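You operate a simulated robot arm through the tools that you are given. There is no shell and no other tool.

You run a simulated robot arm. Do the job below in one go: nothing can be reset, and whatever is moved stays where it is left.

JOB
Put the kit away: lamp off, head level and on the trolley, blue ear defenders hung up.
Fine: they go on the black-tipped peg. Set down upright: lamp stand.
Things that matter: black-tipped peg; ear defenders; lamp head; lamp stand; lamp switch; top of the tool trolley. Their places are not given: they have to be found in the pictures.

It is judged by the outcome, as a careful person would: the job done as asked, and still so three seconds after it is handed in. It fails if anything else is knocked over, pushed out of place, dropped, spilled or broken.

ROBOT AND FRAMES
A 7-joint arm with a two-finger parallel gripper, fixed in place. Base frame: the origin is on the floor under the middle of its stand, x ahead of it, y to its left, z up. Lengths are in mm, angles in degrees, forces in N, time in s.
It reaches about 1247 mm from its shoulder. Its first joint turns from -132.0 to 132.0 degrees. Payload 3.91 kg.
Tool frame: the origin (TCP) lies between the finger pads and is the grasp point; the fingertips stand 30 mm ahead of it; z points along the fingers, y is the line along which they close. The gripper opens to 110 mm. The fingers are 20 mm wide and 10 mm thick; the gripper's body (48 by 112 mm) begins 55 mm behind the TCP.
Orientation is that of the tool frame in the base frame, as [roll, pitch, yaw] about the fixed x, y, z axes, in that order (R = Rz(yaw) Ry(pitch) Rx(roll)). With the fingers straight down and closing along the base's y, the tool's x points along the base's -x, its y along +y and its z along -z.

CONTROLS
- The arm moves only by the tool arm_command. Its argument "deltas" is a list of rows, each a list of 7 numbers: the turn, a rotation vector about the tool's x, y, z in degrees, then the shift along the tool's x, y, z in m, then the gripper command, from -1 (shut) to 1 (fully open), values between in proportion. In form: [[rx, ry, rz, tx, ty, tz, gripper], ...]. A call has 1 to 20 rows; each row shifts and turns the commanded pose from where the row before left it, along the tool's axes as they then stand. Each row takes 0.2 s and may step no farther than 50 mm and 8.6 degrees from the row before; otherwise, or with a gripper value out of range, the whole call is refused. A pose out of reach is approached as far as the arm can. The call stops where the force on the tool passes 90 N (or 10 N more than at its start, if that is more) or the arm is blocked; 0.2 s more then pass. The fingers move at their own pace (about 108 mm/s each) and stop on an object; they squeeze with about 27 N. The grip force told is the motor's: it shows also when the fingers shut on nothing. Time passes only in rows, and 0.2 s behind the last, so rows that do not move let the fingers close. The reply holds the time, the measured pose of the TCP, the force on the tool along the base axes, the opening and the grip force, in the units named above and with some noise, with the torque about the TCP (base axes, N m) and any sound that the robot's microphone picked up, and new pictures: "views" is both (left out), scene, wrist or none.
- Cameras (640 x 400 px; columns grow to the right, rows downward): "scene" is fixed at [400.5, -646, 1423.2]; the picture's right is [0.97, -0.24, 0.00], its down [-0.07, -0.26, -0.96] and it looks along [0.23, 0.93, -0.27] (base axes); focal length 218 px, centre (320, 200). "wrist" rides on the gripper at [72, 17, -103] in the tool frame; the picture's right is [-0.23, 0.97, 0.00], its down [-0.76, -0.18, -0.62] and it looks along [-0.61, -0.14, 0.78] (tool axes); focal length 222 px, centre (320, 200).
- measure_at(camera, pixels): for up to 12 pixels [column, row] of the newest picture of that camera ("zoom" is the newest enlarged one), the place [x, y, z] in the base frame of the surface seen there, good to about 2 mm. The clock stands still meanwhile.
- inspect(camera, box): a new picture of the part [left, top, right, bottom] of that camera's present view, enlarged. The clock stands still meanwhile.
- finish_job(): hands the job in; it is judged then, once.

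Leave the gripper open and the arm clear of the work at the hand-in unless told otherwise.

The tools are called after "Call:" by a JSON object that holds its "op" and its "data". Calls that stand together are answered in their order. arm_command: Moves the arm, as the interface text tells. Its arguments: {"type":"object","properties":{"deltas":{"type":"array"},"views":{"type":"string","enum":["both","scene","wrist","none"]}},"required":["deltas"]} The other tools are called the same way: measure_at (camera, pixels) gives the place of the surface under pixels of a picture; inspect (camera, box) takes an enlarged picture of a part of a camera's view; finish_job () hands the job in.

At the start:

```text
clock: 0.0
ee_pos: [646.2, 51.0, 1579.1]
tcp_rot: [180.0, -0.1, -180.0]
ft_force: [-0.6, -0.5, -0.4]
moment: [-0.04, 0.03, 0.04]
gripper_width: 109.8
grasp_force: 0.0
```

scene: 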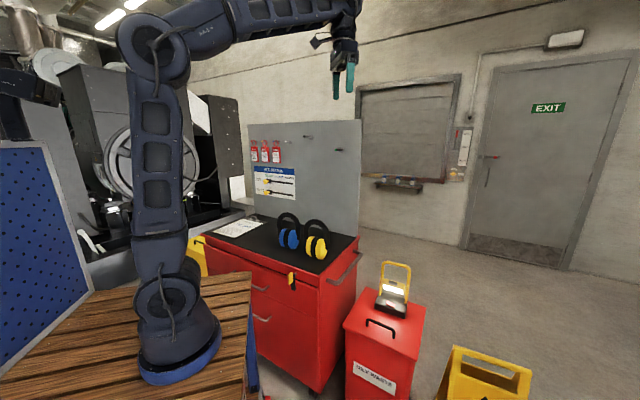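
wrist: 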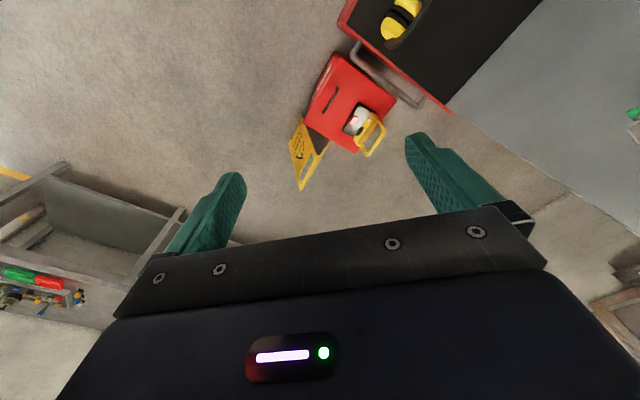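

I see the red tool trolley with blue and yellow ear defenders on top, a grey back panel with pegs, and a yellow-framed work lamp on a red box at about (393,290). I'll enlarge these areas first.

Call:
{"op": "inspect", "data": {"camera": "scene", "box": [235, 110, 365, 190]}}

Call:
{"op": "inspect", "data": {"camera": "scene", "box": [340, 240, 460, 330]}}

Call:
{"op": "inspect", "data": {"camera": "scene", "box": [200, 190, 370, 300]}}

Call:
{"op": "inspect", "data": {"camera": "wrist", "box": [280, 0, 480, 200]}}

```text
4.92 times, centred on (300, 150) of scene
```

zoom: 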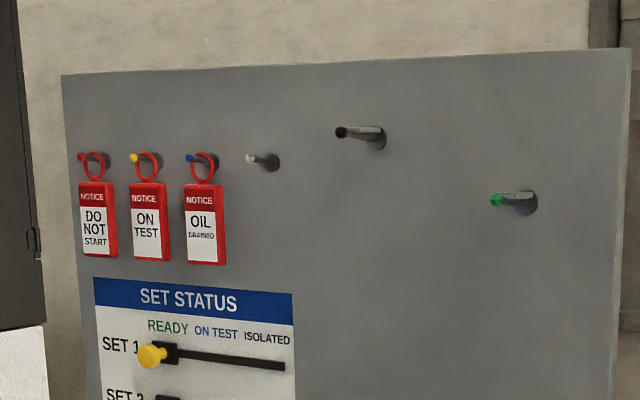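

```text
4.44 times, centred on (400, 285) of scene
```

zoom: 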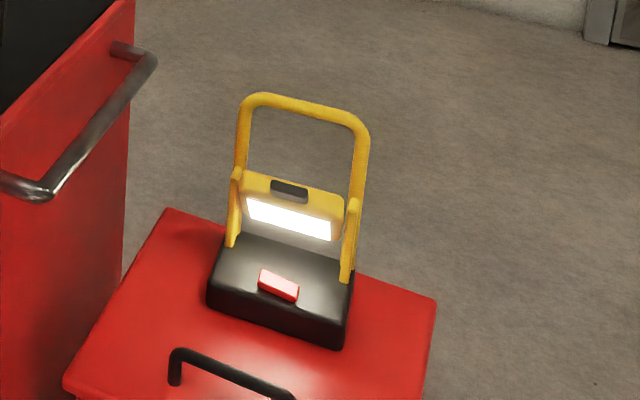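

```text
3.64 times, centred on (285, 245) of scene
```

zoom: 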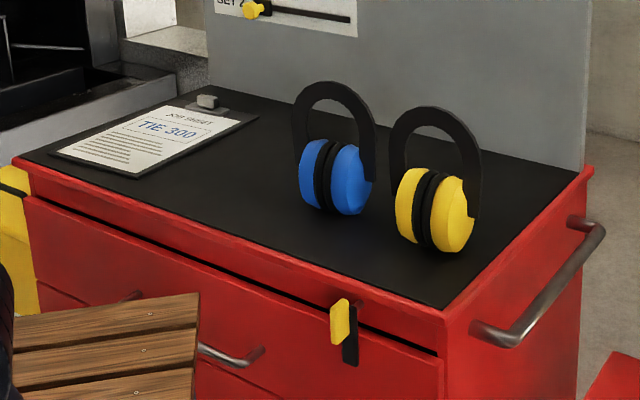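

```text
2.00 times, centred on (380, 100) of wrist
```

zoom: 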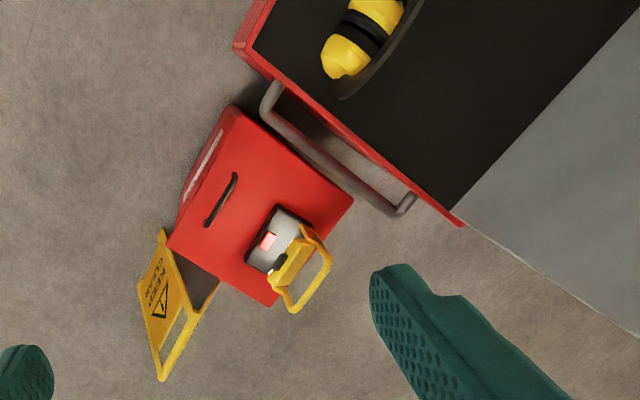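

The black-tipped peg is at the top of the panel (zoom 340,132). The lamp has a red rocker switch on its base, a tilted yellow head between brackets, and a yellow hoop handle. I'll measure key points in the scene picture.

Call:
{"op": "measure_at", "data": {"camera": "scene", "pixels": [[304, 137], [310, 137], [313, 138], [335, 150], [288, 222], [291, 240], [281, 238], [318, 225], [317, 248], [270, 250], [330, 250], [350, 236]]}}

Call:
{"op": "inspect", "data": {"camera": "scene", "box": [370, 255, 420, 320]}}

```text
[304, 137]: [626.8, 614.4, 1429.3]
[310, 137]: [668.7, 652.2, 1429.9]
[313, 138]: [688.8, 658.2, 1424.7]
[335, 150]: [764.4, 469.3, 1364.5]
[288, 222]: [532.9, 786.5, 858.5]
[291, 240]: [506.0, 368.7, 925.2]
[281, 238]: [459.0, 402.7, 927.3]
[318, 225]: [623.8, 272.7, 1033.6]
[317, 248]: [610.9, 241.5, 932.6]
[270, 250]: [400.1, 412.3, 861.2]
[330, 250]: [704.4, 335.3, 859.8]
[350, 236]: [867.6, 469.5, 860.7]
```

```text
6.15 times, centred on (395, 288) of scene
```

zoom: 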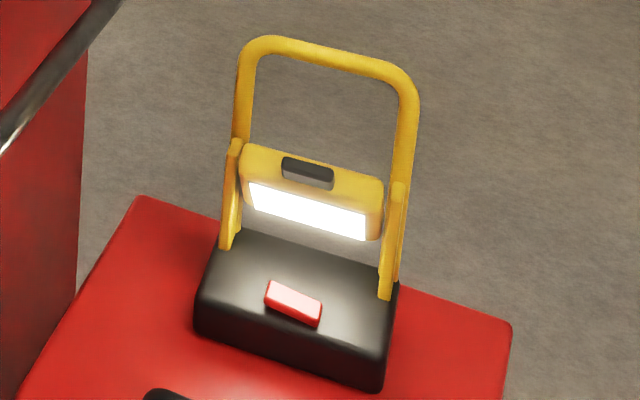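

Now measuring the lamp's parts in this zoom: hoop top, hoop uprights, head corners, switch, base corners and the box top.

Call:
{"op": "measure_at", "data": {"camera": "zoom", "pixels": [[262, 43], [385, 68], [240, 130], [410, 150], [230, 240], [388, 290], [245, 160], [380, 190], [252, 200], [370, 225], [308, 175], [312, 208]]}}

Call:
{"op": "measure_at", "data": {"camera": "zoom", "pixels": [[293, 303], [270, 290], [315, 318], [265, 300], [320, 312], [225, 262], [205, 290], [375, 350], [390, 300], [150, 250], [480, 340], [300, 355]]}}

```text
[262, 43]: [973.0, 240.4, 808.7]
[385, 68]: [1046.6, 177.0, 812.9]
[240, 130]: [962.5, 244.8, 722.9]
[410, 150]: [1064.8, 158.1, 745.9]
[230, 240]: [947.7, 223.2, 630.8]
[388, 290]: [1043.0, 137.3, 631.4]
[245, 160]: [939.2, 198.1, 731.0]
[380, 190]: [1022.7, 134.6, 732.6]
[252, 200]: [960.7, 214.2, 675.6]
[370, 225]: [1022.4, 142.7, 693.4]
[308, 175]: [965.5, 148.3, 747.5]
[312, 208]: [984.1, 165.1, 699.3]
```

```text
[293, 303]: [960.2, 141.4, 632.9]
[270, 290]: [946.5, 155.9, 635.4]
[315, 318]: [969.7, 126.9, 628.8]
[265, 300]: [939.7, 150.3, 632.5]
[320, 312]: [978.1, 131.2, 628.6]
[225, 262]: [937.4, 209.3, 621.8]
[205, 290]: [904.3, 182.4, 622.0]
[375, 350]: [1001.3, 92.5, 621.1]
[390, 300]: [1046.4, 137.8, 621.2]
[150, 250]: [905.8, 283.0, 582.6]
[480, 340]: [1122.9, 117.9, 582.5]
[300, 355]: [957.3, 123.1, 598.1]
```

Lamp base top z≈622 on the box (z≈582). Next I measure the peg and the panel in a zoom, and the trolley's top edges.

Call:
{"op": "inspect", "data": {"camera": "scene", "box": [290, 122, 354, 162]}}

```text
10.00 times, centred on (322, 142) of scene
```

zoom: 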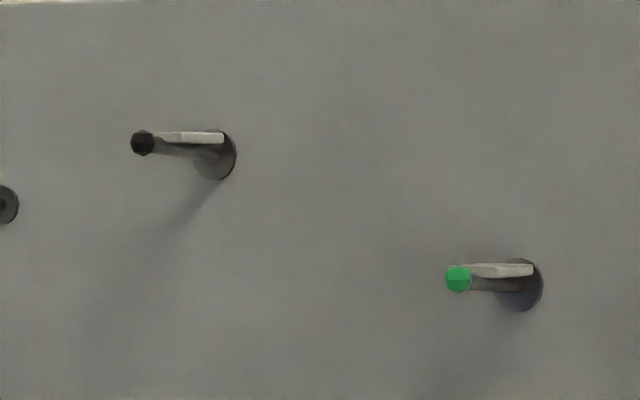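

Call:
{"op": "measure_at", "data": {"camera": "zoom", "pixels": [[142, 143], [142, 133], [142, 153], [165, 135], [200, 136], [220, 137], [215, 170], [300, 100], [500, 100], [300, 300], [458, 280], [525, 300]]}}

Call:
{"op": "measure_at", "data": {"camera": "zoom", "pixels": [[7, 206], [60, 30], [600, 30], [20, 380], [600, 380], [132, 143], [153, 143], [185, 147], [210, 150], [232, 155], [490, 270], [530, 275]]}}

```text
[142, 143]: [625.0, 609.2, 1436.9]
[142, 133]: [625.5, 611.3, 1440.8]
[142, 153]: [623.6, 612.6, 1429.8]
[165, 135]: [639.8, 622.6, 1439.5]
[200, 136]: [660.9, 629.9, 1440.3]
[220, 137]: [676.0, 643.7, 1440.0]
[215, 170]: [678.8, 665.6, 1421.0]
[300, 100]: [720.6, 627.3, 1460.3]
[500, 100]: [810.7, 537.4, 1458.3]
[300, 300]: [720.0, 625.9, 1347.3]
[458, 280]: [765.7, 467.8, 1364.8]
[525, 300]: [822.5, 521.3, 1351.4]
```

```text
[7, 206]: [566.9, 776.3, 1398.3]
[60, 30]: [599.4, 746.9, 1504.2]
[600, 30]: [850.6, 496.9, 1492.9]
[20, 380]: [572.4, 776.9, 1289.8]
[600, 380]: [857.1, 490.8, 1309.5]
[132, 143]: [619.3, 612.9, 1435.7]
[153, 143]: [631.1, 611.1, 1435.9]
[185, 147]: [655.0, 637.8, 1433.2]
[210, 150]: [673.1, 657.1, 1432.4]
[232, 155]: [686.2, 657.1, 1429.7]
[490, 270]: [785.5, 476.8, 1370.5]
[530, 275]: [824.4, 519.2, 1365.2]
```

Panel plane is x+y≈1347 (faces (-0.707,-0.707)); the black-tipped peg is horizontal, tip at (625,610), top z≈1440, about 80 mm long. Now a close look at the ear defenders.

Call:
{"op": "inspect", "data": {"camera": "scene", "box": [268, 205, 348, 265]}}

```text
6.67 times, centred on (308, 235) of scene
```

zoom: 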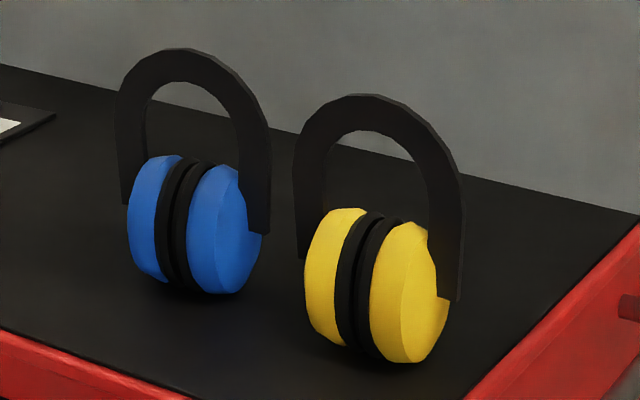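

Call:
{"op": "measure_at", "data": {"camera": "zoom", "pixels": [[180, 52], [180, 78], [130, 110], [245, 130], [124, 180], [258, 220], [145, 190], [215, 230], [160, 280], [210, 285], [240, 270], [175, 66]]}}

Call:
{"op": "measure_at", "data": {"camera": "zoom", "pixels": [[360, 100], [360, 128], [305, 160], [440, 180], [300, 230], [450, 270], [320, 250], [390, 300], [150, 160], [200, 170], [90, 200], [40, 150]]}}

```text
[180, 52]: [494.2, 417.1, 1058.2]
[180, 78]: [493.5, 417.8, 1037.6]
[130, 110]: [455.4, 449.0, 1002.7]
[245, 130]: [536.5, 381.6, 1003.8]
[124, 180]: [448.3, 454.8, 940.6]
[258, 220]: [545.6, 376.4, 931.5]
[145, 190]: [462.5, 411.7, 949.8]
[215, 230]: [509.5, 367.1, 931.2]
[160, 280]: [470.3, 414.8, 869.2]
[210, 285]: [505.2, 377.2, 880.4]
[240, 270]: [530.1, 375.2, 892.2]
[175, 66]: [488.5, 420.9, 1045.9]
```

```text
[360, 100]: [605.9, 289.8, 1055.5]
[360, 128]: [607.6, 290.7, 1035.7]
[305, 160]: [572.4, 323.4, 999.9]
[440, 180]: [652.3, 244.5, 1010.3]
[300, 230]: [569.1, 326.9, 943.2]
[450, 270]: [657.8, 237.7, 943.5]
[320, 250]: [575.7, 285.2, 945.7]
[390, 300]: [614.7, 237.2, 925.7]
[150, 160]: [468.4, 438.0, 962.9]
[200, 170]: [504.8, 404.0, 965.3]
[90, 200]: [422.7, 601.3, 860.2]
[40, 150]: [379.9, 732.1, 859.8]
```

Blue defenders' band: apex ≈ (494,417), band plane along (0.78,-0.63), outer top z≈1058, inner ≈1037. Next I measure the trolley's top outline, the side handle, the robot base and the panel's top edge.

Call:
{"op": "measure_at", "data": {"camera": "scene", "pixels": [[318, 273], [357, 237], [207, 234], [256, 216], [334, 283], [362, 254], [262, 258], [180, 360], [163, 290], [305, 123], [350, 125], [250, 230]]}}

Call:
{"op": "measure_at", "data": {"camera": "scene", "pixels": [[400, 375], [350, 320], [420, 312], [375, 335], [465, 350], [525, 370], [290, 280], [156, 45], [345, 55], [350, 80], [335, 85], [320, 35]]}}

```text
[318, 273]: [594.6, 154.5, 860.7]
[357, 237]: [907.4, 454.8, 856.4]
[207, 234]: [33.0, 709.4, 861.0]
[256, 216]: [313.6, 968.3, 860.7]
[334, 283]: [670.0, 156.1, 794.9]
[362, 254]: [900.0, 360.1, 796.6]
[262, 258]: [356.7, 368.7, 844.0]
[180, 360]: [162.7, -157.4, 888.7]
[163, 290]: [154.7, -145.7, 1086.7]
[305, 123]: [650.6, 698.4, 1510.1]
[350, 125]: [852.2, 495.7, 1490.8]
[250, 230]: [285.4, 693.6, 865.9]
```

```text
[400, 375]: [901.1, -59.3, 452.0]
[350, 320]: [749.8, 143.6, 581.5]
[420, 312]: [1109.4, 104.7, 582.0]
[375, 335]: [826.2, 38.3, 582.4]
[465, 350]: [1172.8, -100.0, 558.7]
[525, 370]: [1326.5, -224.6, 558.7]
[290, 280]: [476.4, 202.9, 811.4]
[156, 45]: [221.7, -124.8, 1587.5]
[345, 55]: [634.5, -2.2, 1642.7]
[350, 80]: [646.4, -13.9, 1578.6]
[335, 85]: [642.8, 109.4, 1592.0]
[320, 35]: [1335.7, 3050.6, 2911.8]
```

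Trolley top: front edge x+y≈745, right edge x−y≈445, panel x+y≈1347, surface z≈861. Panel top is near z≈1510–1520. Now I move the open hand down towards the lamp (to about (800,207,915), clear of everything) to see it closely with the wrist camera.

Call:
{"op": "arm_command", "data": {"deltas": [[0, 0, 0, -0.0097, 0.00975, 0.0415, 1], [0, 0, 0, -0.0097, 0.00975, 0.0415, 1], [0, 0, 0, -0.0097, 0.00975, 0.0415, 1], [0, 0, 0, -0.0097, 0.00975, 0.0415, 1], [0, 0, 0, -0.0097, 0.00975, 0.0415, 1], [0, 0, 0, -0.0097, 0.00975, 0.0415, 1], [0, 0, 0, -0.0097, 0.00975, 0.0415, 1], [0, 0, 0, -0.0097, 0.00975, 0.0415, 1], [0, 0, 0, -0.0097, 0.00975, 0.0415, 1], [0, 0, 0, -0.0097, 0.00975, 0.0415, 1], [0, 0, 0, -0.0097, 0.00975, 0.0415, 1], [0, 0, 0, -0.0097, 0.00975, 0.0415, 1], [0, 0, 0, -0.0097, 0.00975, 0.0415, 1], [0, 0, 0, -0.0097, 0.00975, 0.0415, 1], [0, 0, 0, -0.0097, 0.00975, 0.0415, 1], [0, 0, 0, -0.0097, 0.00975, 0.0415, 1]]}}

```text
clock: 3.4
ee_pos: [802.1, 208.5, 915.3]
tcp_rot: [179.9, 0.0, -179.8]
ft_force: [0.0, 0.1, 0.4]
moment: [0.0, -0.03, 0.03]
gripper_width: 110.1
grasp_force: 0.1
```

scene: 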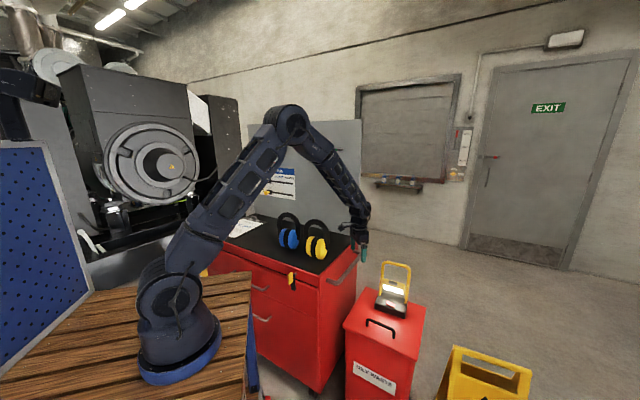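
wrist: 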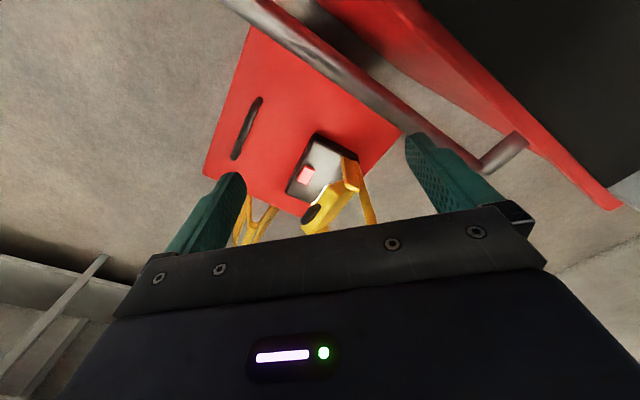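

The hand arrived cleanly. I enlarge the lamp in the wrist view.

Call:
{"op": "inspect", "data": {"camera": "wrist", "box": [220, 115, 400, 250]}}

Call:
{"op": "inspect", "data": {"camera": "scene", "box": [375, 258, 415, 320]}}

```text
2.96 times, centred on (310, 182) of wrist
```

zoom: 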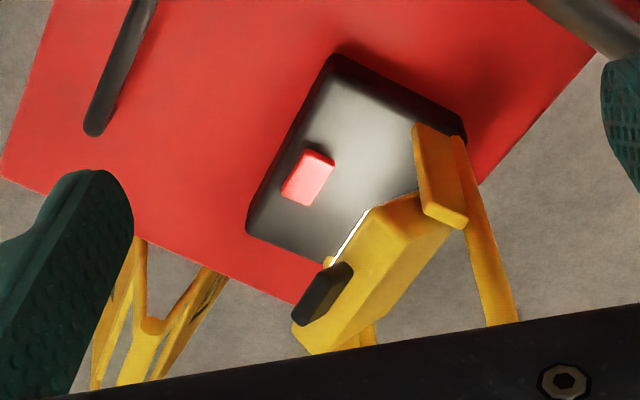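

```text
6.45 times, centred on (395, 289) of scene
```

zoom: 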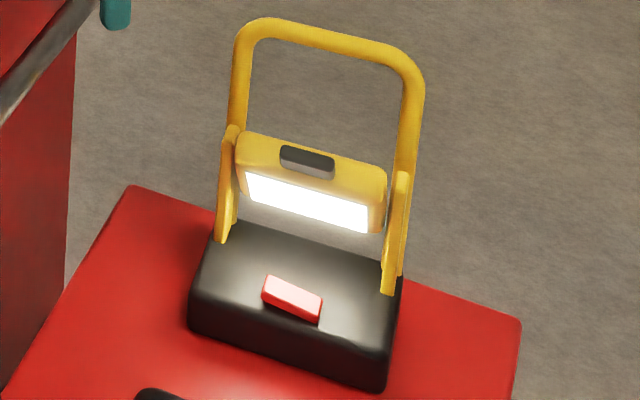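

I measure the head's surfaces, the tab, the bracket and the switch ends in the wrist view.

Call:
{"op": "measure_at", "data": {"camera": "wrist", "pixels": [[332, 195], [345, 187], [337, 206], [317, 226], [311, 212], [350, 172], [349, 160], [355, 187], [306, 173], [301, 179], [311, 169], [330, 205]]}}

Call:
{"op": "measure_at", "data": {"camera": "wrist", "pixels": [[318, 136], [352, 158], [288, 188], [316, 199], [322, 146], [300, 185], [360, 195], [366, 215], [258, 225], [273, 226], [340, 150], [310, 150]]}}

```text
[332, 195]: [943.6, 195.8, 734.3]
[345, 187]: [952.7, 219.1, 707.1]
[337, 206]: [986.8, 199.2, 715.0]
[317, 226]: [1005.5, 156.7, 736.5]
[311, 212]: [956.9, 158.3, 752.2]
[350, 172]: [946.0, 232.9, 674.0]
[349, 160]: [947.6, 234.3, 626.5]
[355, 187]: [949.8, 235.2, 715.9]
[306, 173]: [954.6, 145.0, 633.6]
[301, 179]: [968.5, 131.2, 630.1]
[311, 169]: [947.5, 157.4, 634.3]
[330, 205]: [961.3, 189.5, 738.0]
```

```text
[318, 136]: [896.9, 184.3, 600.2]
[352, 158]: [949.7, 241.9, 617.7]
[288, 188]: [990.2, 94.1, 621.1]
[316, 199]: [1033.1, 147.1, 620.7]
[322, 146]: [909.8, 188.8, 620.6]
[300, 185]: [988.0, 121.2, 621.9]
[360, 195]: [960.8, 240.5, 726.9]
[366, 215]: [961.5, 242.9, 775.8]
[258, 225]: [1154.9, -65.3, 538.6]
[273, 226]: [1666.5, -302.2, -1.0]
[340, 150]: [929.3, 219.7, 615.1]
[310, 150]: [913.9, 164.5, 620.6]
```

Head geometry: ridge at z≈738, black tab at z≈750 overhanging the front, rocker switch with its left end (≈(947,156)) raised (635 vs 629). A vertical press would bump the head, so I'll work from the lamp's front with a tilted tool. I back off sideways to (800,40,950), turn 47° and tilt 45°, keeping clear of the trolley.

Call:
{"op": "arm_command", "data": {"deltas": [[0, 0, 0, 0, -0.042, -0.009, 1], [0, 0, 0, 0, -0.042, -0.009, 1], [0, 0, 0, 0, -0.042, -0.009, 1], [0, 0, 0, 0, -0.042, -0.009, 1], [0, 0, -7.84, 0, 0, 0, 0], [0, 0, -7.84, 0, 0, 0, -1], [0, 0, -7.84, 0, 0, 0, -1], [0, 0, -7.84, 0, 0, 0, -1], [0, 0, -7.84, 0, 0, 0, -1], [0, 0, -7.84, 0, 0, 0, -1], [0, -7.5, 0, 0, 0, 0, -1], [0, -7.5, 0, 0, 0, 0, -1], [0, -7.5, 0, 0, 0, 0, -1], [0, -7.5, 0, 0, 0, 0, -1], [0, -7.5, 0, 0, 0, 0, -1], [0, -7.5, 0, 0, 0, 0, -1]]}}

```text
clock: 6.8
ee_pos: [801.4, 41.4, 952.1]
tcp_rot: [-179.8, 45.1, -132.7]
ft_force: [-0.5, 1.5, -1.0]
moment: [-0.05, 0.01, -0.06]
gripper_width: 0.0
grasp_force: 27.2
```

scene: 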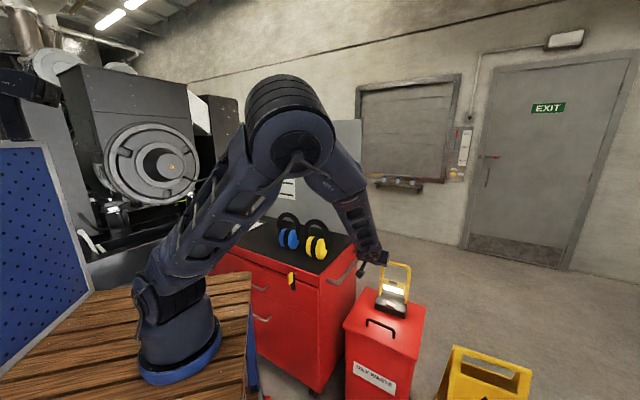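
wrist: 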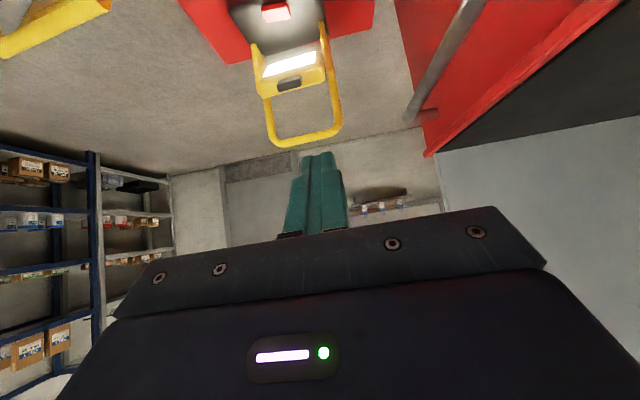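

The lamp is visible (upside-down) at the top of the wrist view. I lower the hand straight down 200 mm to bring the lamp's front into view.

Call:
{"op": "arm_command", "data": {"deltas": [[0, 0, 0, 0.0283, 0, 0.0283, -1], [0, 0, 0, 0.0283, 0, 0.0283, -1], [0, 0, 0, 0.0283, 0, 0.0283, -1], [0, 0, 0, 0.0283, 0, 0.0283, -1], [0, 0, 0, 0.0283, 0, 0.0283, -1]]}}

```text
clock: 8.0
ee_pos: [800.8, 37.9, 749.1]
tcp_rot: [179.9, 45.1, -132.8]
ft_force: [0.0, 0.7, 0.5]
moment: [-0.01, -0.03, -0.02]
gripper_width: 0.0
grasp_force: 26.9
```

scene: 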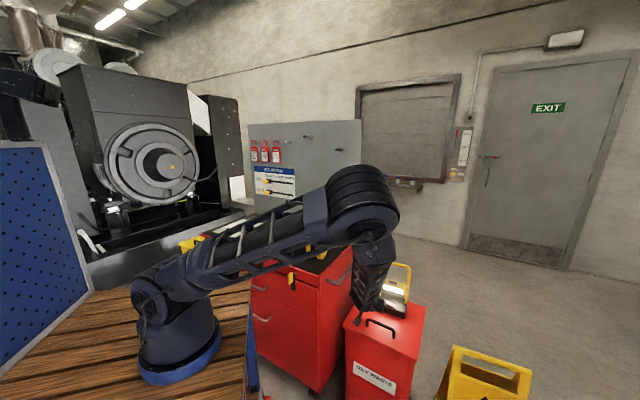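
wrist: 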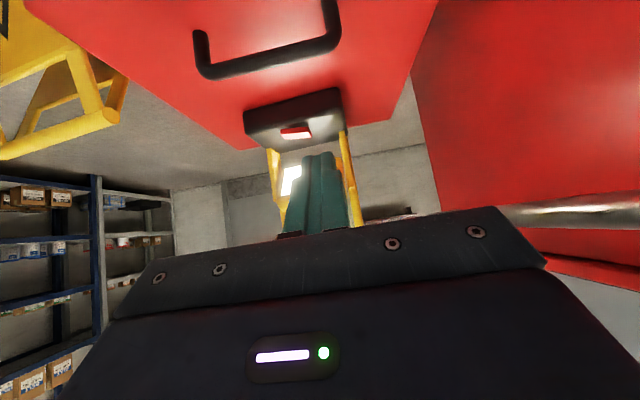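

I enlarge the lamp's front in the wrist view; it's upside-down with the switch at (296,133).

Call:
{"op": "inspect", "data": {"camera": "wrist", "box": [235, 80, 375, 210]}}

Call:
{"op": "inspect", "data": {"camera": "scene", "box": [340, 245, 430, 345]}}

```text
3.08 times, centred on (305, 145) of wrist
```

zoom: 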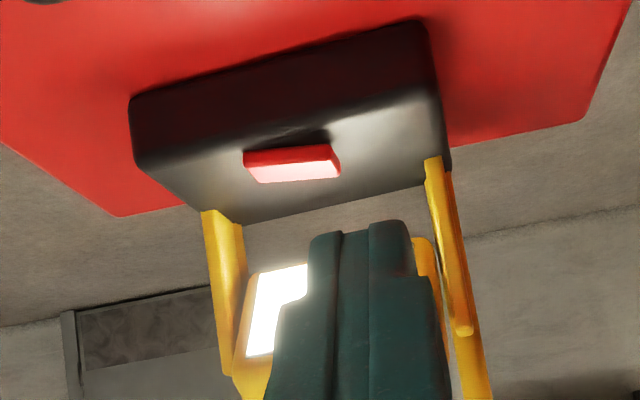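

```text
4.00 times, centred on (385, 295) of scene
```

zoom: 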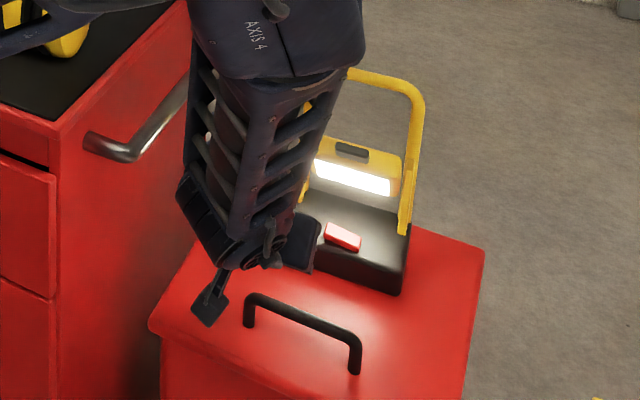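

Call:
{"op": "measure_at", "data": {"camera": "wrist", "pixels": [[286, 171], [298, 170], [284, 182], [283, 192], [289, 190], [280, 200], [276, 195], [284, 130], [296, 131], [309, 128], [290, 137], [308, 134]]}}

Call:
{"op": "measure_at", "data": {"camera": "wrist", "pixels": [[200, 35], [210, 72], [260, 70], [330, 40], [250, 140], [338, 105], [247, 115], [300, 145], [343, 140], [350, 185], [271, 160], [318, 130]]}}

```text
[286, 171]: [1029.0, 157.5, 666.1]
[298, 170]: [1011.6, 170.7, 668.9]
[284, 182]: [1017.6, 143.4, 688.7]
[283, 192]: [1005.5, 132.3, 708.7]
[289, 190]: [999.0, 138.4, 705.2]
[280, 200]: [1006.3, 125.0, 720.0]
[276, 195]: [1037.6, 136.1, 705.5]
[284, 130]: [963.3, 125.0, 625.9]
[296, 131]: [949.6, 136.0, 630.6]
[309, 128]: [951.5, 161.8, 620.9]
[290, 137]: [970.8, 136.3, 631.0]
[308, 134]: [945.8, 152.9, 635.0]
```

```text
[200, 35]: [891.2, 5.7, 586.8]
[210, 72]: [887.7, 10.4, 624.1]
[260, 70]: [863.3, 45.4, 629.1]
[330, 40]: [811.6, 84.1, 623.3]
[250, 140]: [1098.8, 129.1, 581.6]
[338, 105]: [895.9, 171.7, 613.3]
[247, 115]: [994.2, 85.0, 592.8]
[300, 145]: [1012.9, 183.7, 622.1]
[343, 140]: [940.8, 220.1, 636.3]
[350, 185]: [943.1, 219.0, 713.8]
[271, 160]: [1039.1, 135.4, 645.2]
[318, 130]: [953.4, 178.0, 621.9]
```

Light face leans 39° forward (beam down), so levelling means turning the head back about 39°. The switch's raised end is at z≈635 near (947,155). I reduce the tilt to 35° (keeps the wrist camera well above the box's handle) and hover the shut fingertips above the raised end.

Call:
{"op": "arm_command", "data": {"deltas": [[0, 5, 0, 0, 0, 0, -1], [0, 5, 0, 0, 0, 0, -1], [0, 0, 0, -0.01825, -0.00387, 0.0248, -1], [0, 0, 0, -0.01825, -0.00387, 0.0248, -1], [0, 0, 0, -0.01825, -0.00387, 0.0248, -1], [0, 0, 0, -0.01825, -0.00387, 0.0248, -1], [0, 0, 0, -0.01825, -0.00387, 0.0248, -1], [0, 0, 0, -0.01825, -0.00387, 0.0248, -1]]}}

```text
clock: 9.8
ee_pos: [938.0, 151.9, 692.9]
tcp_rot: [179.9, 35.0, -133.0]
ft_force: [-1.2, 0.0, 0.6]
moment: [0.02, 0.03, 0.04]
gripper_width: 0.2
grasp_force: 26.9
```

scene: 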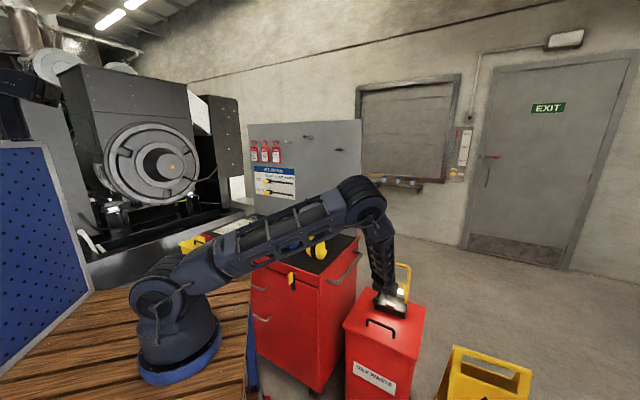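
wrist: 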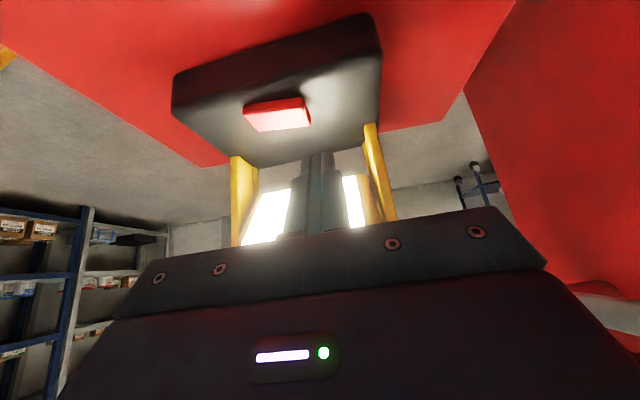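

Now I check exact positions of the switch and of my fingertips in this picture before pressing.

Call:
{"op": "inspect", "data": {"camera": "wrist", "box": [220, 70, 400, 190]}}

Call:
{"op": "measure_at", "data": {"camera": "wrist", "pixels": [[250, 118], [278, 117], [304, 113], [308, 120], [252, 127], [304, 104], [312, 155], [327, 155], [318, 160], [312, 165], [328, 165], [280, 105]]}}

```text
3.33 times, centred on (310, 130) of wrist
```

zoom: 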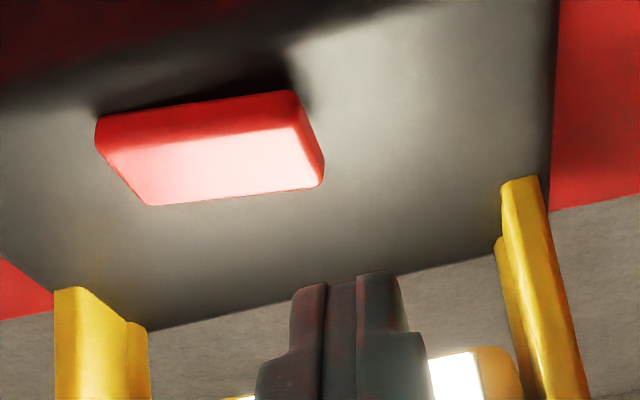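

```text
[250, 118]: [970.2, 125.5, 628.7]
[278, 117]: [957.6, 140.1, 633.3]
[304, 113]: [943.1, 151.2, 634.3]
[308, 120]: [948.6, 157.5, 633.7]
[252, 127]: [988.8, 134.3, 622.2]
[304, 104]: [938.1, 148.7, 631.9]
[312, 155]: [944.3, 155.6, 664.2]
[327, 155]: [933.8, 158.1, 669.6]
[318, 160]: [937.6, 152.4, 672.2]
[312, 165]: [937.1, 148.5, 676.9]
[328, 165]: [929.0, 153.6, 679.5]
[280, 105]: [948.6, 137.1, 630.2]
```

Tips (u≈575–595, b≈756) are right over the raised end of the rocker. I go down 26 mm to near contact, then press in small 2 mm steps.

Call:
{"op": "arm_command", "data": {"deltas": [[0, 0, 0, 0.0075, 0, 0.0107, -1], [0, 0, 0, 0.0074, 0, 0.0106, -1], [0, 0, 0, 0.00115, 0, 0.00164, -1], [0, 0, 0, 0.00115, 0, 0.00164, -1], [0, 0, 0, 0.00115, 0, 0.00164, -1]]}}

```text
clock: 11.0
ee_pos: [938.5, 153.3, 659.6]
tcp_rot: [179.9, 35.0, -132.9]
ft_force: [-2.5, -1.1, 6.9]
moment: [-0.02, -0.02, -0.02]
gripper_width: 0.0
grasp_force: 26.9
heard: click
```

scene: 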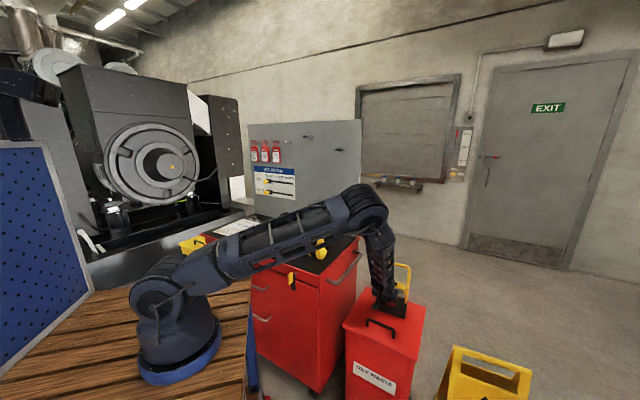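
wrist: 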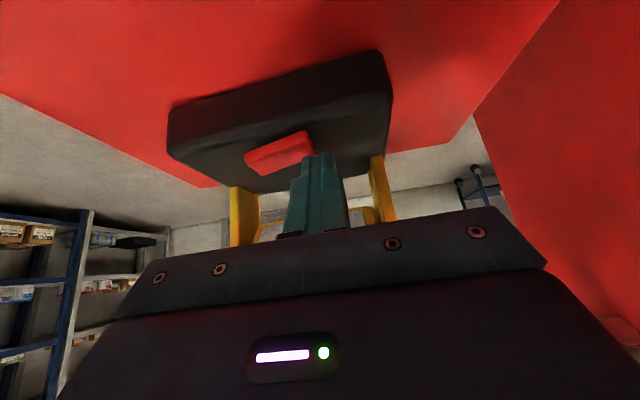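

A click was heard, the light went out, and the press force was only ~7 N. I lift off and back away to confirm the switch stays and to measure the head.

Call:
{"op": "arm_command", "data": {"deltas": [[0, 0, 0, -0.0115, 0, -0.0164, -1], [0, 0, 0, -0.0115, 0, -0.0164, -1], [0, 0, 0, 0.0328, 0, -0.023, -1], [0, 0, 0, 0.0328, 0, -0.023, -1], [0, 0, 0, 0.0328, 0, -0.023, -1], [0, 0, 0, 0, 0, -0.04, -1]]}}

```text
clock: 12.4
ee_pos: [838.6, 48.8, 731.6]
tcp_rot: [180.0, 35.1, -133.0]
ft_force: [0.2, 1.4, -1.1]
moment: [-0.02, -0.01, 0.01]
gripper_width: 0.0
grasp_force: 26.9
```

scene: 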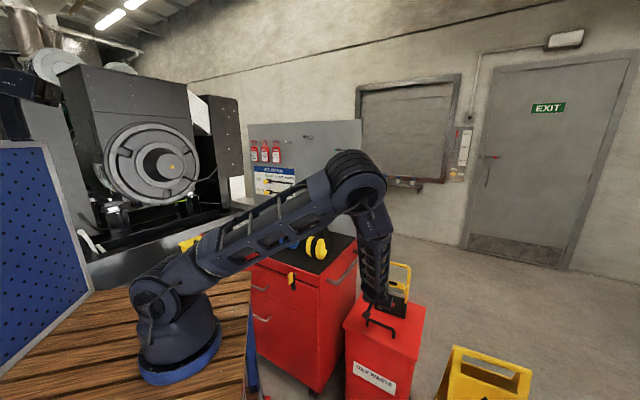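
wrist: 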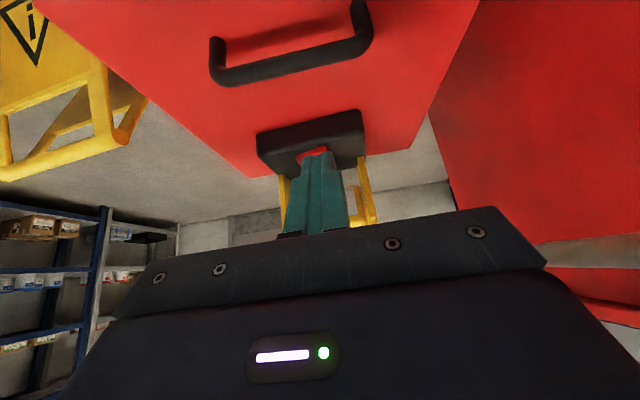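

The lamp is off. I raise the hand about 200 mm for a clear look at the head and tab from the front.

Call:
{"op": "arm_command", "data": {"deltas": [[0, 0, 0, -0.0287, 0, -0.041, -1], [0, 0, 0, -0.0287, 0, -0.041, -1], [0, 0, 0, -0.0287, 0, -0.041, -1], [0, 0, 0, -0.0287, 0, -0.041, -1]]}}

```text
clock: 13.4
ee_pos: [841.4, 48.2, 933.0]
tcp_rot: [179.9, 35.0, -132.9]
ft_force: [0.8, -1.1, 0.0]
moment: [0.02, 0.03, 0.04]
gripper_width: 0.0
grasp_force: 26.5
```

scene: 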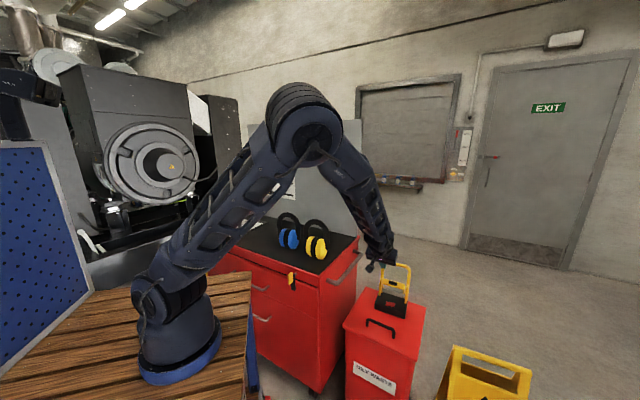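
wrist: 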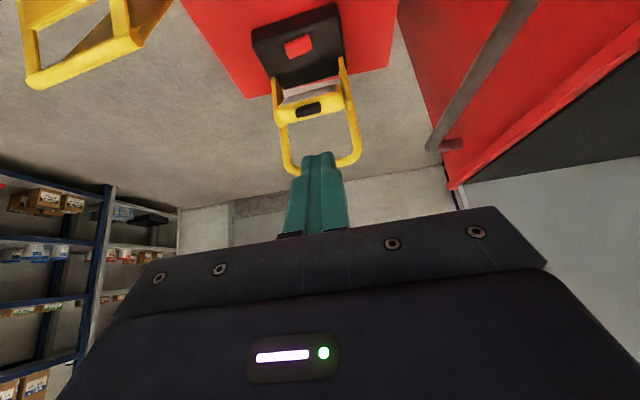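

Call:
{"op": "inspect", "data": {"camera": "scene", "box": [372, 258, 416, 322]}}

Call:
{"op": "inspect", "data": {"camera": "wrist", "box": [245, 20, 375, 185]}}

```text
6.25 times, centred on (394, 290) of scene
```

zoom: 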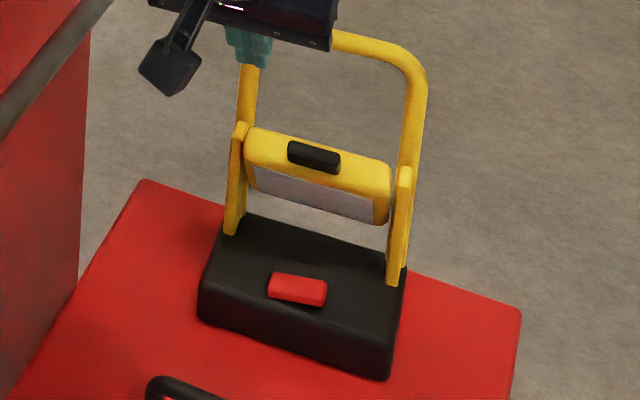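

```text
2.42 times, centred on (310, 102) of wrist
```

zoom: 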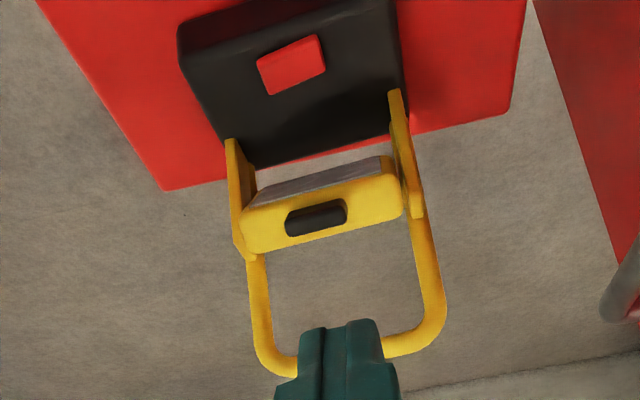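

Light is off and the rocker stays switched. Measuring the tab, head edges, brackets and hoop in this wrist zoom.

Call:
{"op": "measure_at", "data": {"camera": "zoom", "pixels": [[290, 212], [345, 200], [292, 230], [345, 218], [318, 213], [318, 224], [255, 215], [395, 185], [250, 250], [395, 215], [260, 200], [380, 165]]}}

Call:
{"op": "measure_at", "data": {"camera": "zoom", "pixels": [[232, 160], [240, 245], [398, 110], [418, 210], [275, 370], [430, 330], [258, 300], [430, 260], [265, 60], [320, 40], [270, 92], [323, 70]]}}

```text
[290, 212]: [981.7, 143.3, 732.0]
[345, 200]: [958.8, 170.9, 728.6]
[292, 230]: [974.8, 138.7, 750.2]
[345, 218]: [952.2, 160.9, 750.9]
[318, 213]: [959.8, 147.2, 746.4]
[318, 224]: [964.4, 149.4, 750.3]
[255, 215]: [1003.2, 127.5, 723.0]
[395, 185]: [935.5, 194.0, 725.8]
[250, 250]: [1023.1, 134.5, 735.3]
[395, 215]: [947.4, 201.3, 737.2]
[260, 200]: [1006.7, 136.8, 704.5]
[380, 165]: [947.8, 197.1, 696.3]
```

```text
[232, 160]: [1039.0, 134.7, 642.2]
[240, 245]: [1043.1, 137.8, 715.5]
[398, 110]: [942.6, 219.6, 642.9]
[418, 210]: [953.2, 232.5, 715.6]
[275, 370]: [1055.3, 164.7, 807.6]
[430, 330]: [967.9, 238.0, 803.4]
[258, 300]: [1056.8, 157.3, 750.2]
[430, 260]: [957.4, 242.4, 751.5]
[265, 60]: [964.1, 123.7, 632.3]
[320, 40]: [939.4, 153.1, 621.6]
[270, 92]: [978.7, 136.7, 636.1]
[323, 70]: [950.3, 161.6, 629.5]
```

The rocker now has its right end up (636 vs 629.5) – off. Next I level the head: I bring the shut fingertips just in front of the black tab (tab front at about (960,148,747)), same tilt, stopping ~10 mm short.

Call:
{"op": "arm_command", "data": {"deltas": [[0, 0, 0, 0.0248, -0.0051, 0.0354, -1], [0, 0, 0, 0.0248, -0.0051, 0.0354, -1], [0, 0, 0, 0.0248, -0.0051, 0.0354, -1], [0, 0, 0, 0.0248, -0.0051, 0.0354, -1], [0, 0, 0, -0.0251, 0, 0.0176, -1], [0, 0, 0, -0.0251, 0, 0.0176, -1], [0, 0, 0, -0.0251, 0, 0.0176, -1], [0, 0, 0, -0.0251, 0, 0.0176, -1]]}}

```text
clock: 15.2
ee_pos: [939.3, 123.5, 759.1]
tcp_rot: [-179.9, 35.0, -132.8]
ft_force: [0.9, -1.0, -0.4]
moment: [0.03, 0.02, -0.03]
gripper_width: 0.1
grasp_force: 27.0
```

scene: 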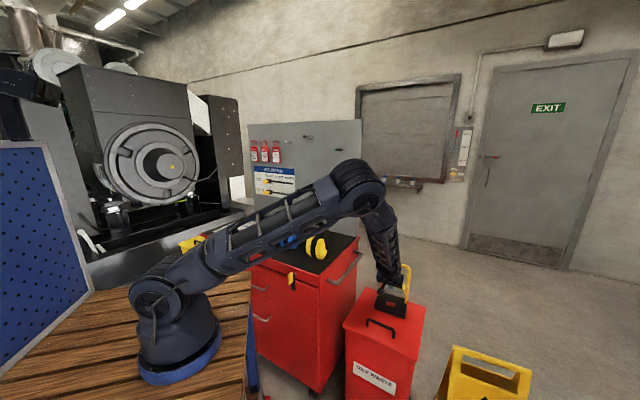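
wrist: 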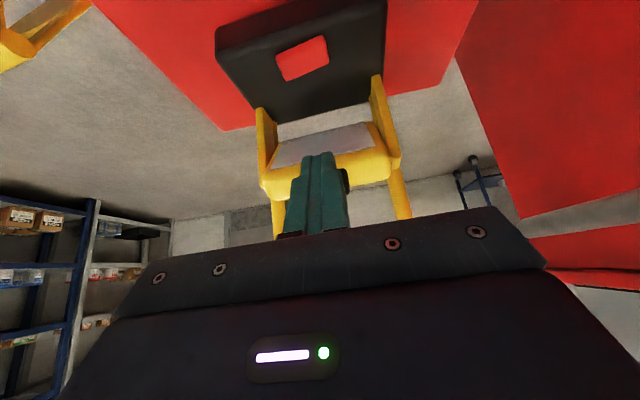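

Call:
{"op": "measure_at", "data": {"camera": "wrist", "pixels": [[312, 157], [327, 157], [346, 180], [346, 187], [300, 145], [340, 140], [290, 158], [370, 150], [285, 175], [360, 165], [318, 165], [380, 160]]}}

Call:
{"op": "inspect", "data": {"camera": "wrist", "box": [240, 100, 420, 220]}}

```text
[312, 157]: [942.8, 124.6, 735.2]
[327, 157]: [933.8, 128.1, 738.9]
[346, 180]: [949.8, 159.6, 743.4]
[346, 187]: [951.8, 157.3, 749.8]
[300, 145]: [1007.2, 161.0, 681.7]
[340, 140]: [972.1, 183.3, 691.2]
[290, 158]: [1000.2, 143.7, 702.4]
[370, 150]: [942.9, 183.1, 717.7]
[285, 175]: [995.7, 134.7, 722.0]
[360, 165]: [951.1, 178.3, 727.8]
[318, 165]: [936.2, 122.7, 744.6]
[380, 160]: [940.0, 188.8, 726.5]
```

```text
3.33 times, centred on (330, 160) of wrist
```

zoom: 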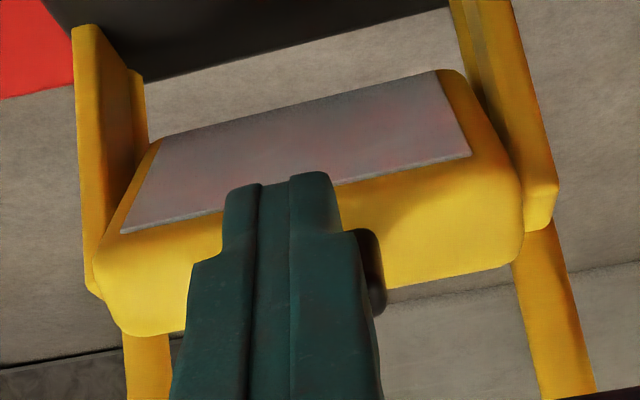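

Fingertips sit ~12 mm in front of the tab. I push gently along the tab's arc for the first ~10° and check force and result.

Call:
{"op": "arm_command", "data": {"deltas": [[0, 0, 0, -0.005, 0, 0.004, -1], [0, 0, 0, -0.005, 0, 0.004, -1], [0, 0, 0, -0.0049, 0, -0.0007, -1], [0, 0, 0, -0.0049, 0, -0.0007, -1]]}}

```text
clock: 16.2
ee_pos: [951.7, 138.9, 764.8]
tcp_rot: [179.9, 35.1, -132.9]
ft_force: [0.6, -0.9, -0.5]
moment: [-0.04, 0.01, 0.01]
gripper_width: 0.1
grasp_force: 26.9
```

scene: 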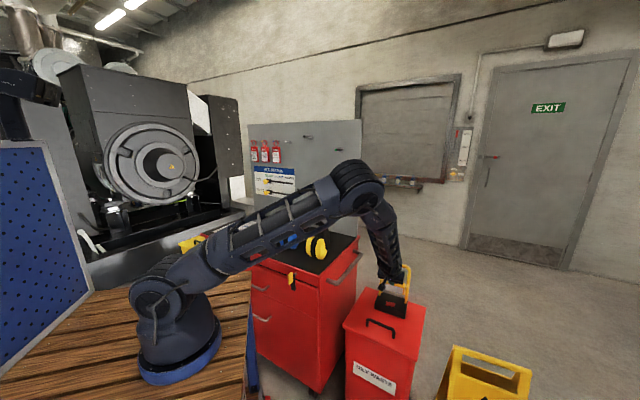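
wrist: 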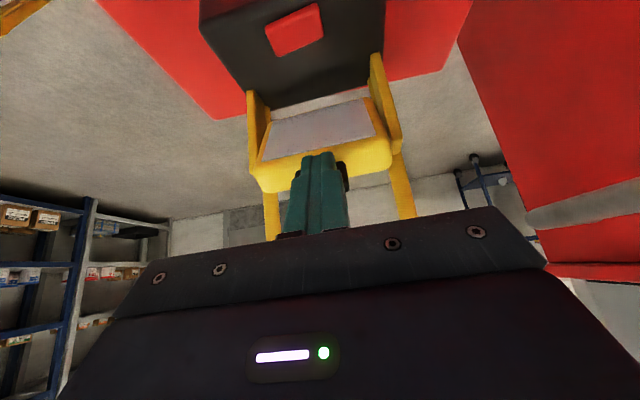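

Call:
{"op": "measure_at", "data": {"camera": "wrist", "pixels": [[280, 145], [345, 110], [280, 125], [350, 125], [318, 120], [312, 157], [346, 165], [346, 175], [320, 140], [300, 40], [280, 20], [360, 60]]}}

Call:
{"op": "inspect", "data": {"camera": "wrist", "box": [230, 80, 430, 220]}}

```text
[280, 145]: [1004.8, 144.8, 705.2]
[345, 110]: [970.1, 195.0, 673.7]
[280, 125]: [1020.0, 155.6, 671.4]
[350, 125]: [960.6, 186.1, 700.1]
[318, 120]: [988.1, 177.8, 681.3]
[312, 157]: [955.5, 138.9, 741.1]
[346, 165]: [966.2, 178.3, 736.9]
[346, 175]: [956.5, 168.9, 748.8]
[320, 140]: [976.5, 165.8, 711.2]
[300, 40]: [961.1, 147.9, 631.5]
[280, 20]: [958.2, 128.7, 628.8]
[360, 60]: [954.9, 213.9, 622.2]
```

```text
2.86 times, centred on (330, 150) of wrist
```

zoom: 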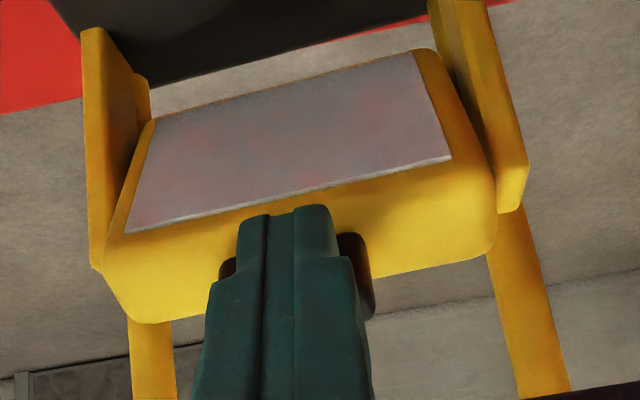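

The head turned smoothly (lean now ≈28°, force ~0, lamp not moved). Continuing the arc for another ~20°.

Call:
{"op": "arm_command", "data": {"deltas": [[0, 0, 0, -0.0055, 0, 0.00015, -1], [0, 0, 0, -0.0055, 0, 0.00015, -1], [0, 0, 0, -0.0053, 0, 0.0011, -1], [0, 0, 0, -0.0053, 0, 0.0011, -1]]}}

```text
clock: 17.2
ee_pos: [966.9, 151.1, 777.4]
tcp_rot: [-180.0, 35.0, -132.9]
ft_force: [0.7, -0.7, -0.2]
moment: [-0.02, 0.02, -0.01]
gripper_width: 0.1
grasp_force: 27.5
```

scene: 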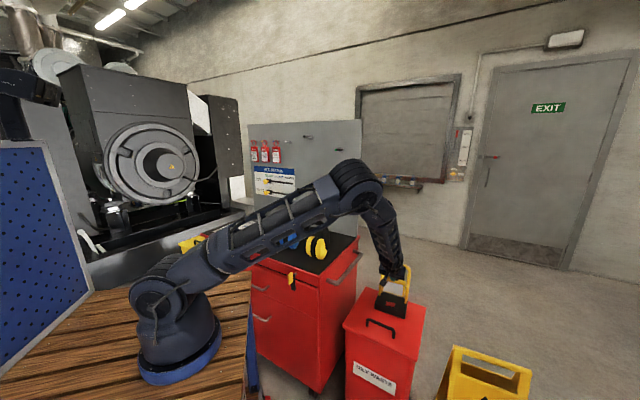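
wrist: 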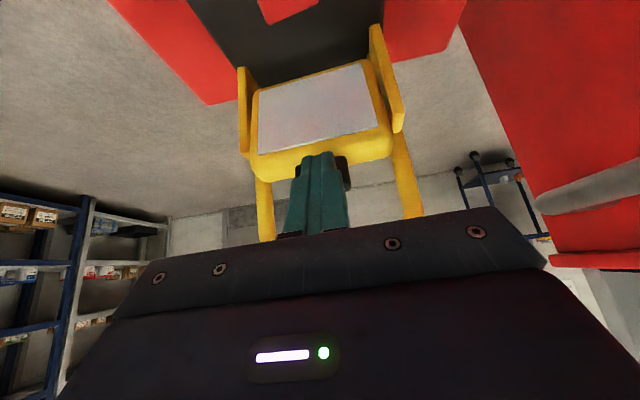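

Call:
{"op": "measure_at", "data": {"camera": "wrist", "pixels": [[270, 95], [270, 145], [355, 72], [370, 122], [315, 85], [318, 135], [265, 120], [375, 140], [280, 160], [312, 157], [245, 85], [378, 45]]}}

```text
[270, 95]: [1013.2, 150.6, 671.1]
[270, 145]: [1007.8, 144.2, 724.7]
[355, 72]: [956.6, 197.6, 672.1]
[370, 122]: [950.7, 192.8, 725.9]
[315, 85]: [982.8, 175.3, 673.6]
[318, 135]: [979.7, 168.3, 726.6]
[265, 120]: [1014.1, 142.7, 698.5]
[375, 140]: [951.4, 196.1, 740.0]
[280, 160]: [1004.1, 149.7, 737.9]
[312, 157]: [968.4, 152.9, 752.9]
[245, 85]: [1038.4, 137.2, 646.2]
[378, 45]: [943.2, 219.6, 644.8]
```

Lean is now ≈8°. I push the remaining ~8 mm along the arc.

Call:
{"op": "arm_command", "data": {"deltas": [[0, 0, 0, -0.0042, 0, 0.00175, -1], [0, 0, 0, -0.0041, 0, 0.00175, -1]]}}

```text
clock: 17.8
ee_pos: [972.1, 160.0, 777.8]
tcp_rot: [-180.0, 35.0, -133.0]
ft_force: [-0.3, -0.3, -0.3]
moment: [0.01, 0.0, -0.01]
gripper_width: 0.2
grasp_force: 27.1
```

scene: 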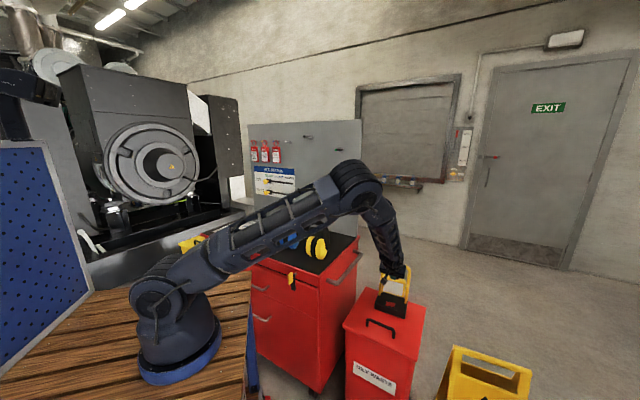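
wrist: 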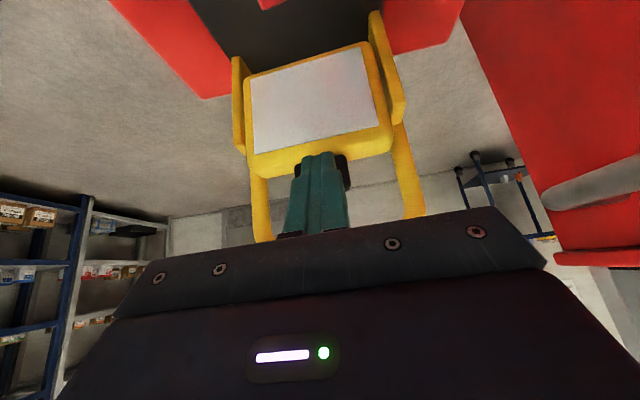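

Call:
{"op": "measure_at", "data": {"camera": "wrist", "pixels": [[260, 85], [262, 145], [355, 62], [370, 122], [310, 72], [316, 135], [285, 78], [288, 140], [335, 66], [345, 128], [240, 80], [378, 30]]}}

```text
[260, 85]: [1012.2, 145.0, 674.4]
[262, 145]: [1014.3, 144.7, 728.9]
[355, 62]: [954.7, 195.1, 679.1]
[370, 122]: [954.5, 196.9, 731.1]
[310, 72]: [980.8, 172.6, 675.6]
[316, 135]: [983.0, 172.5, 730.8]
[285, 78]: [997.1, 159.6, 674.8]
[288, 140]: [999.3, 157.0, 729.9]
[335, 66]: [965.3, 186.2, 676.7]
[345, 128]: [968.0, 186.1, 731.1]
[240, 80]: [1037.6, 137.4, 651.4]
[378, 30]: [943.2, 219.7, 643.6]
```

The light face is vertical within ~1° (lower edge b=774.6, upper 775.6) – head level. I retreat from the lamp, rise and bring the tool back upright.

Call:
{"op": "arm_command", "data": {"deltas": [[0, 0, 0, 0.0246, 0, -0.0172, -1], [0, 0, 0, 0.0246, 0, -0.0172, -1], [0, 0, 0, 0.0246, 0, -0.0172, -1], [0, 0, 0, 0.0246, 0, -0.0172, -1], [0, 0, 0, -0.0258, 0, -0.0369, -1], [0, 0, 0, -0.0258, 0, -0.0369, -1], [0, 0, 0, -0.0258, 0, -0.0369, -1], [0, 0, 0, -0.0258, 0, -0.0369, -1], [0, 0, 0, -0.0258, 0, -0.0369, -1], [0, 0, 0, -0.0258, 0, -0.0369, -1], [0, 7, 0, 0, 0, 0, -1], [0, 7, 0, 0, 0, 0, -1], [0, 7, 0, 0, 0, 0, -1], [0, 7, 0, 0, 0, 0, -1], [0, 7, 0, 0, 0, 0, -1]]}}

```text
clock: 21.0
ee_pos: [889.0, 69.4, 1049.2]
tcp_rot: [180.0, -0.1, -132.9]
ft_force: [-0.4, -0.6, -0.6]
moment: [0.04, 0.01, -0.02]
gripper_width: 0.0
grasp_force: 27.2
```

scene: 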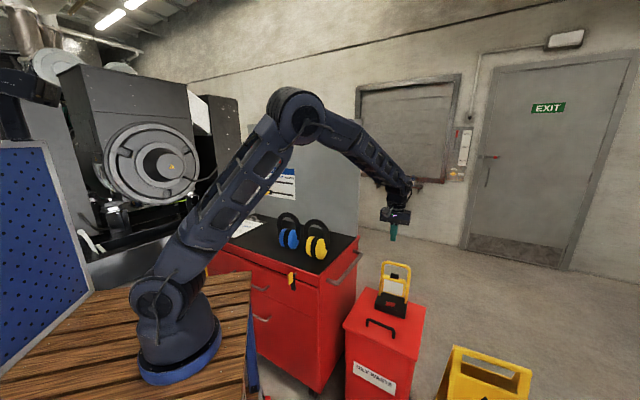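
wrist: 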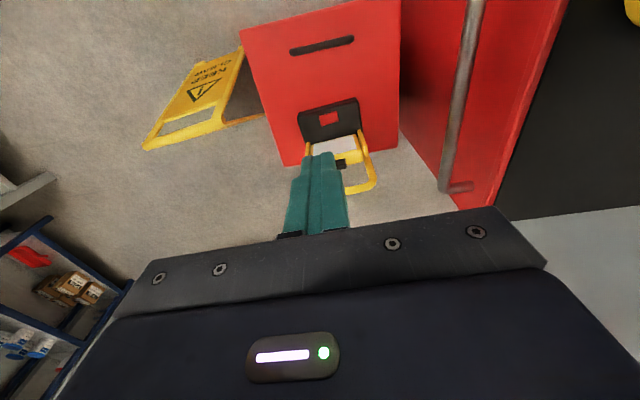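

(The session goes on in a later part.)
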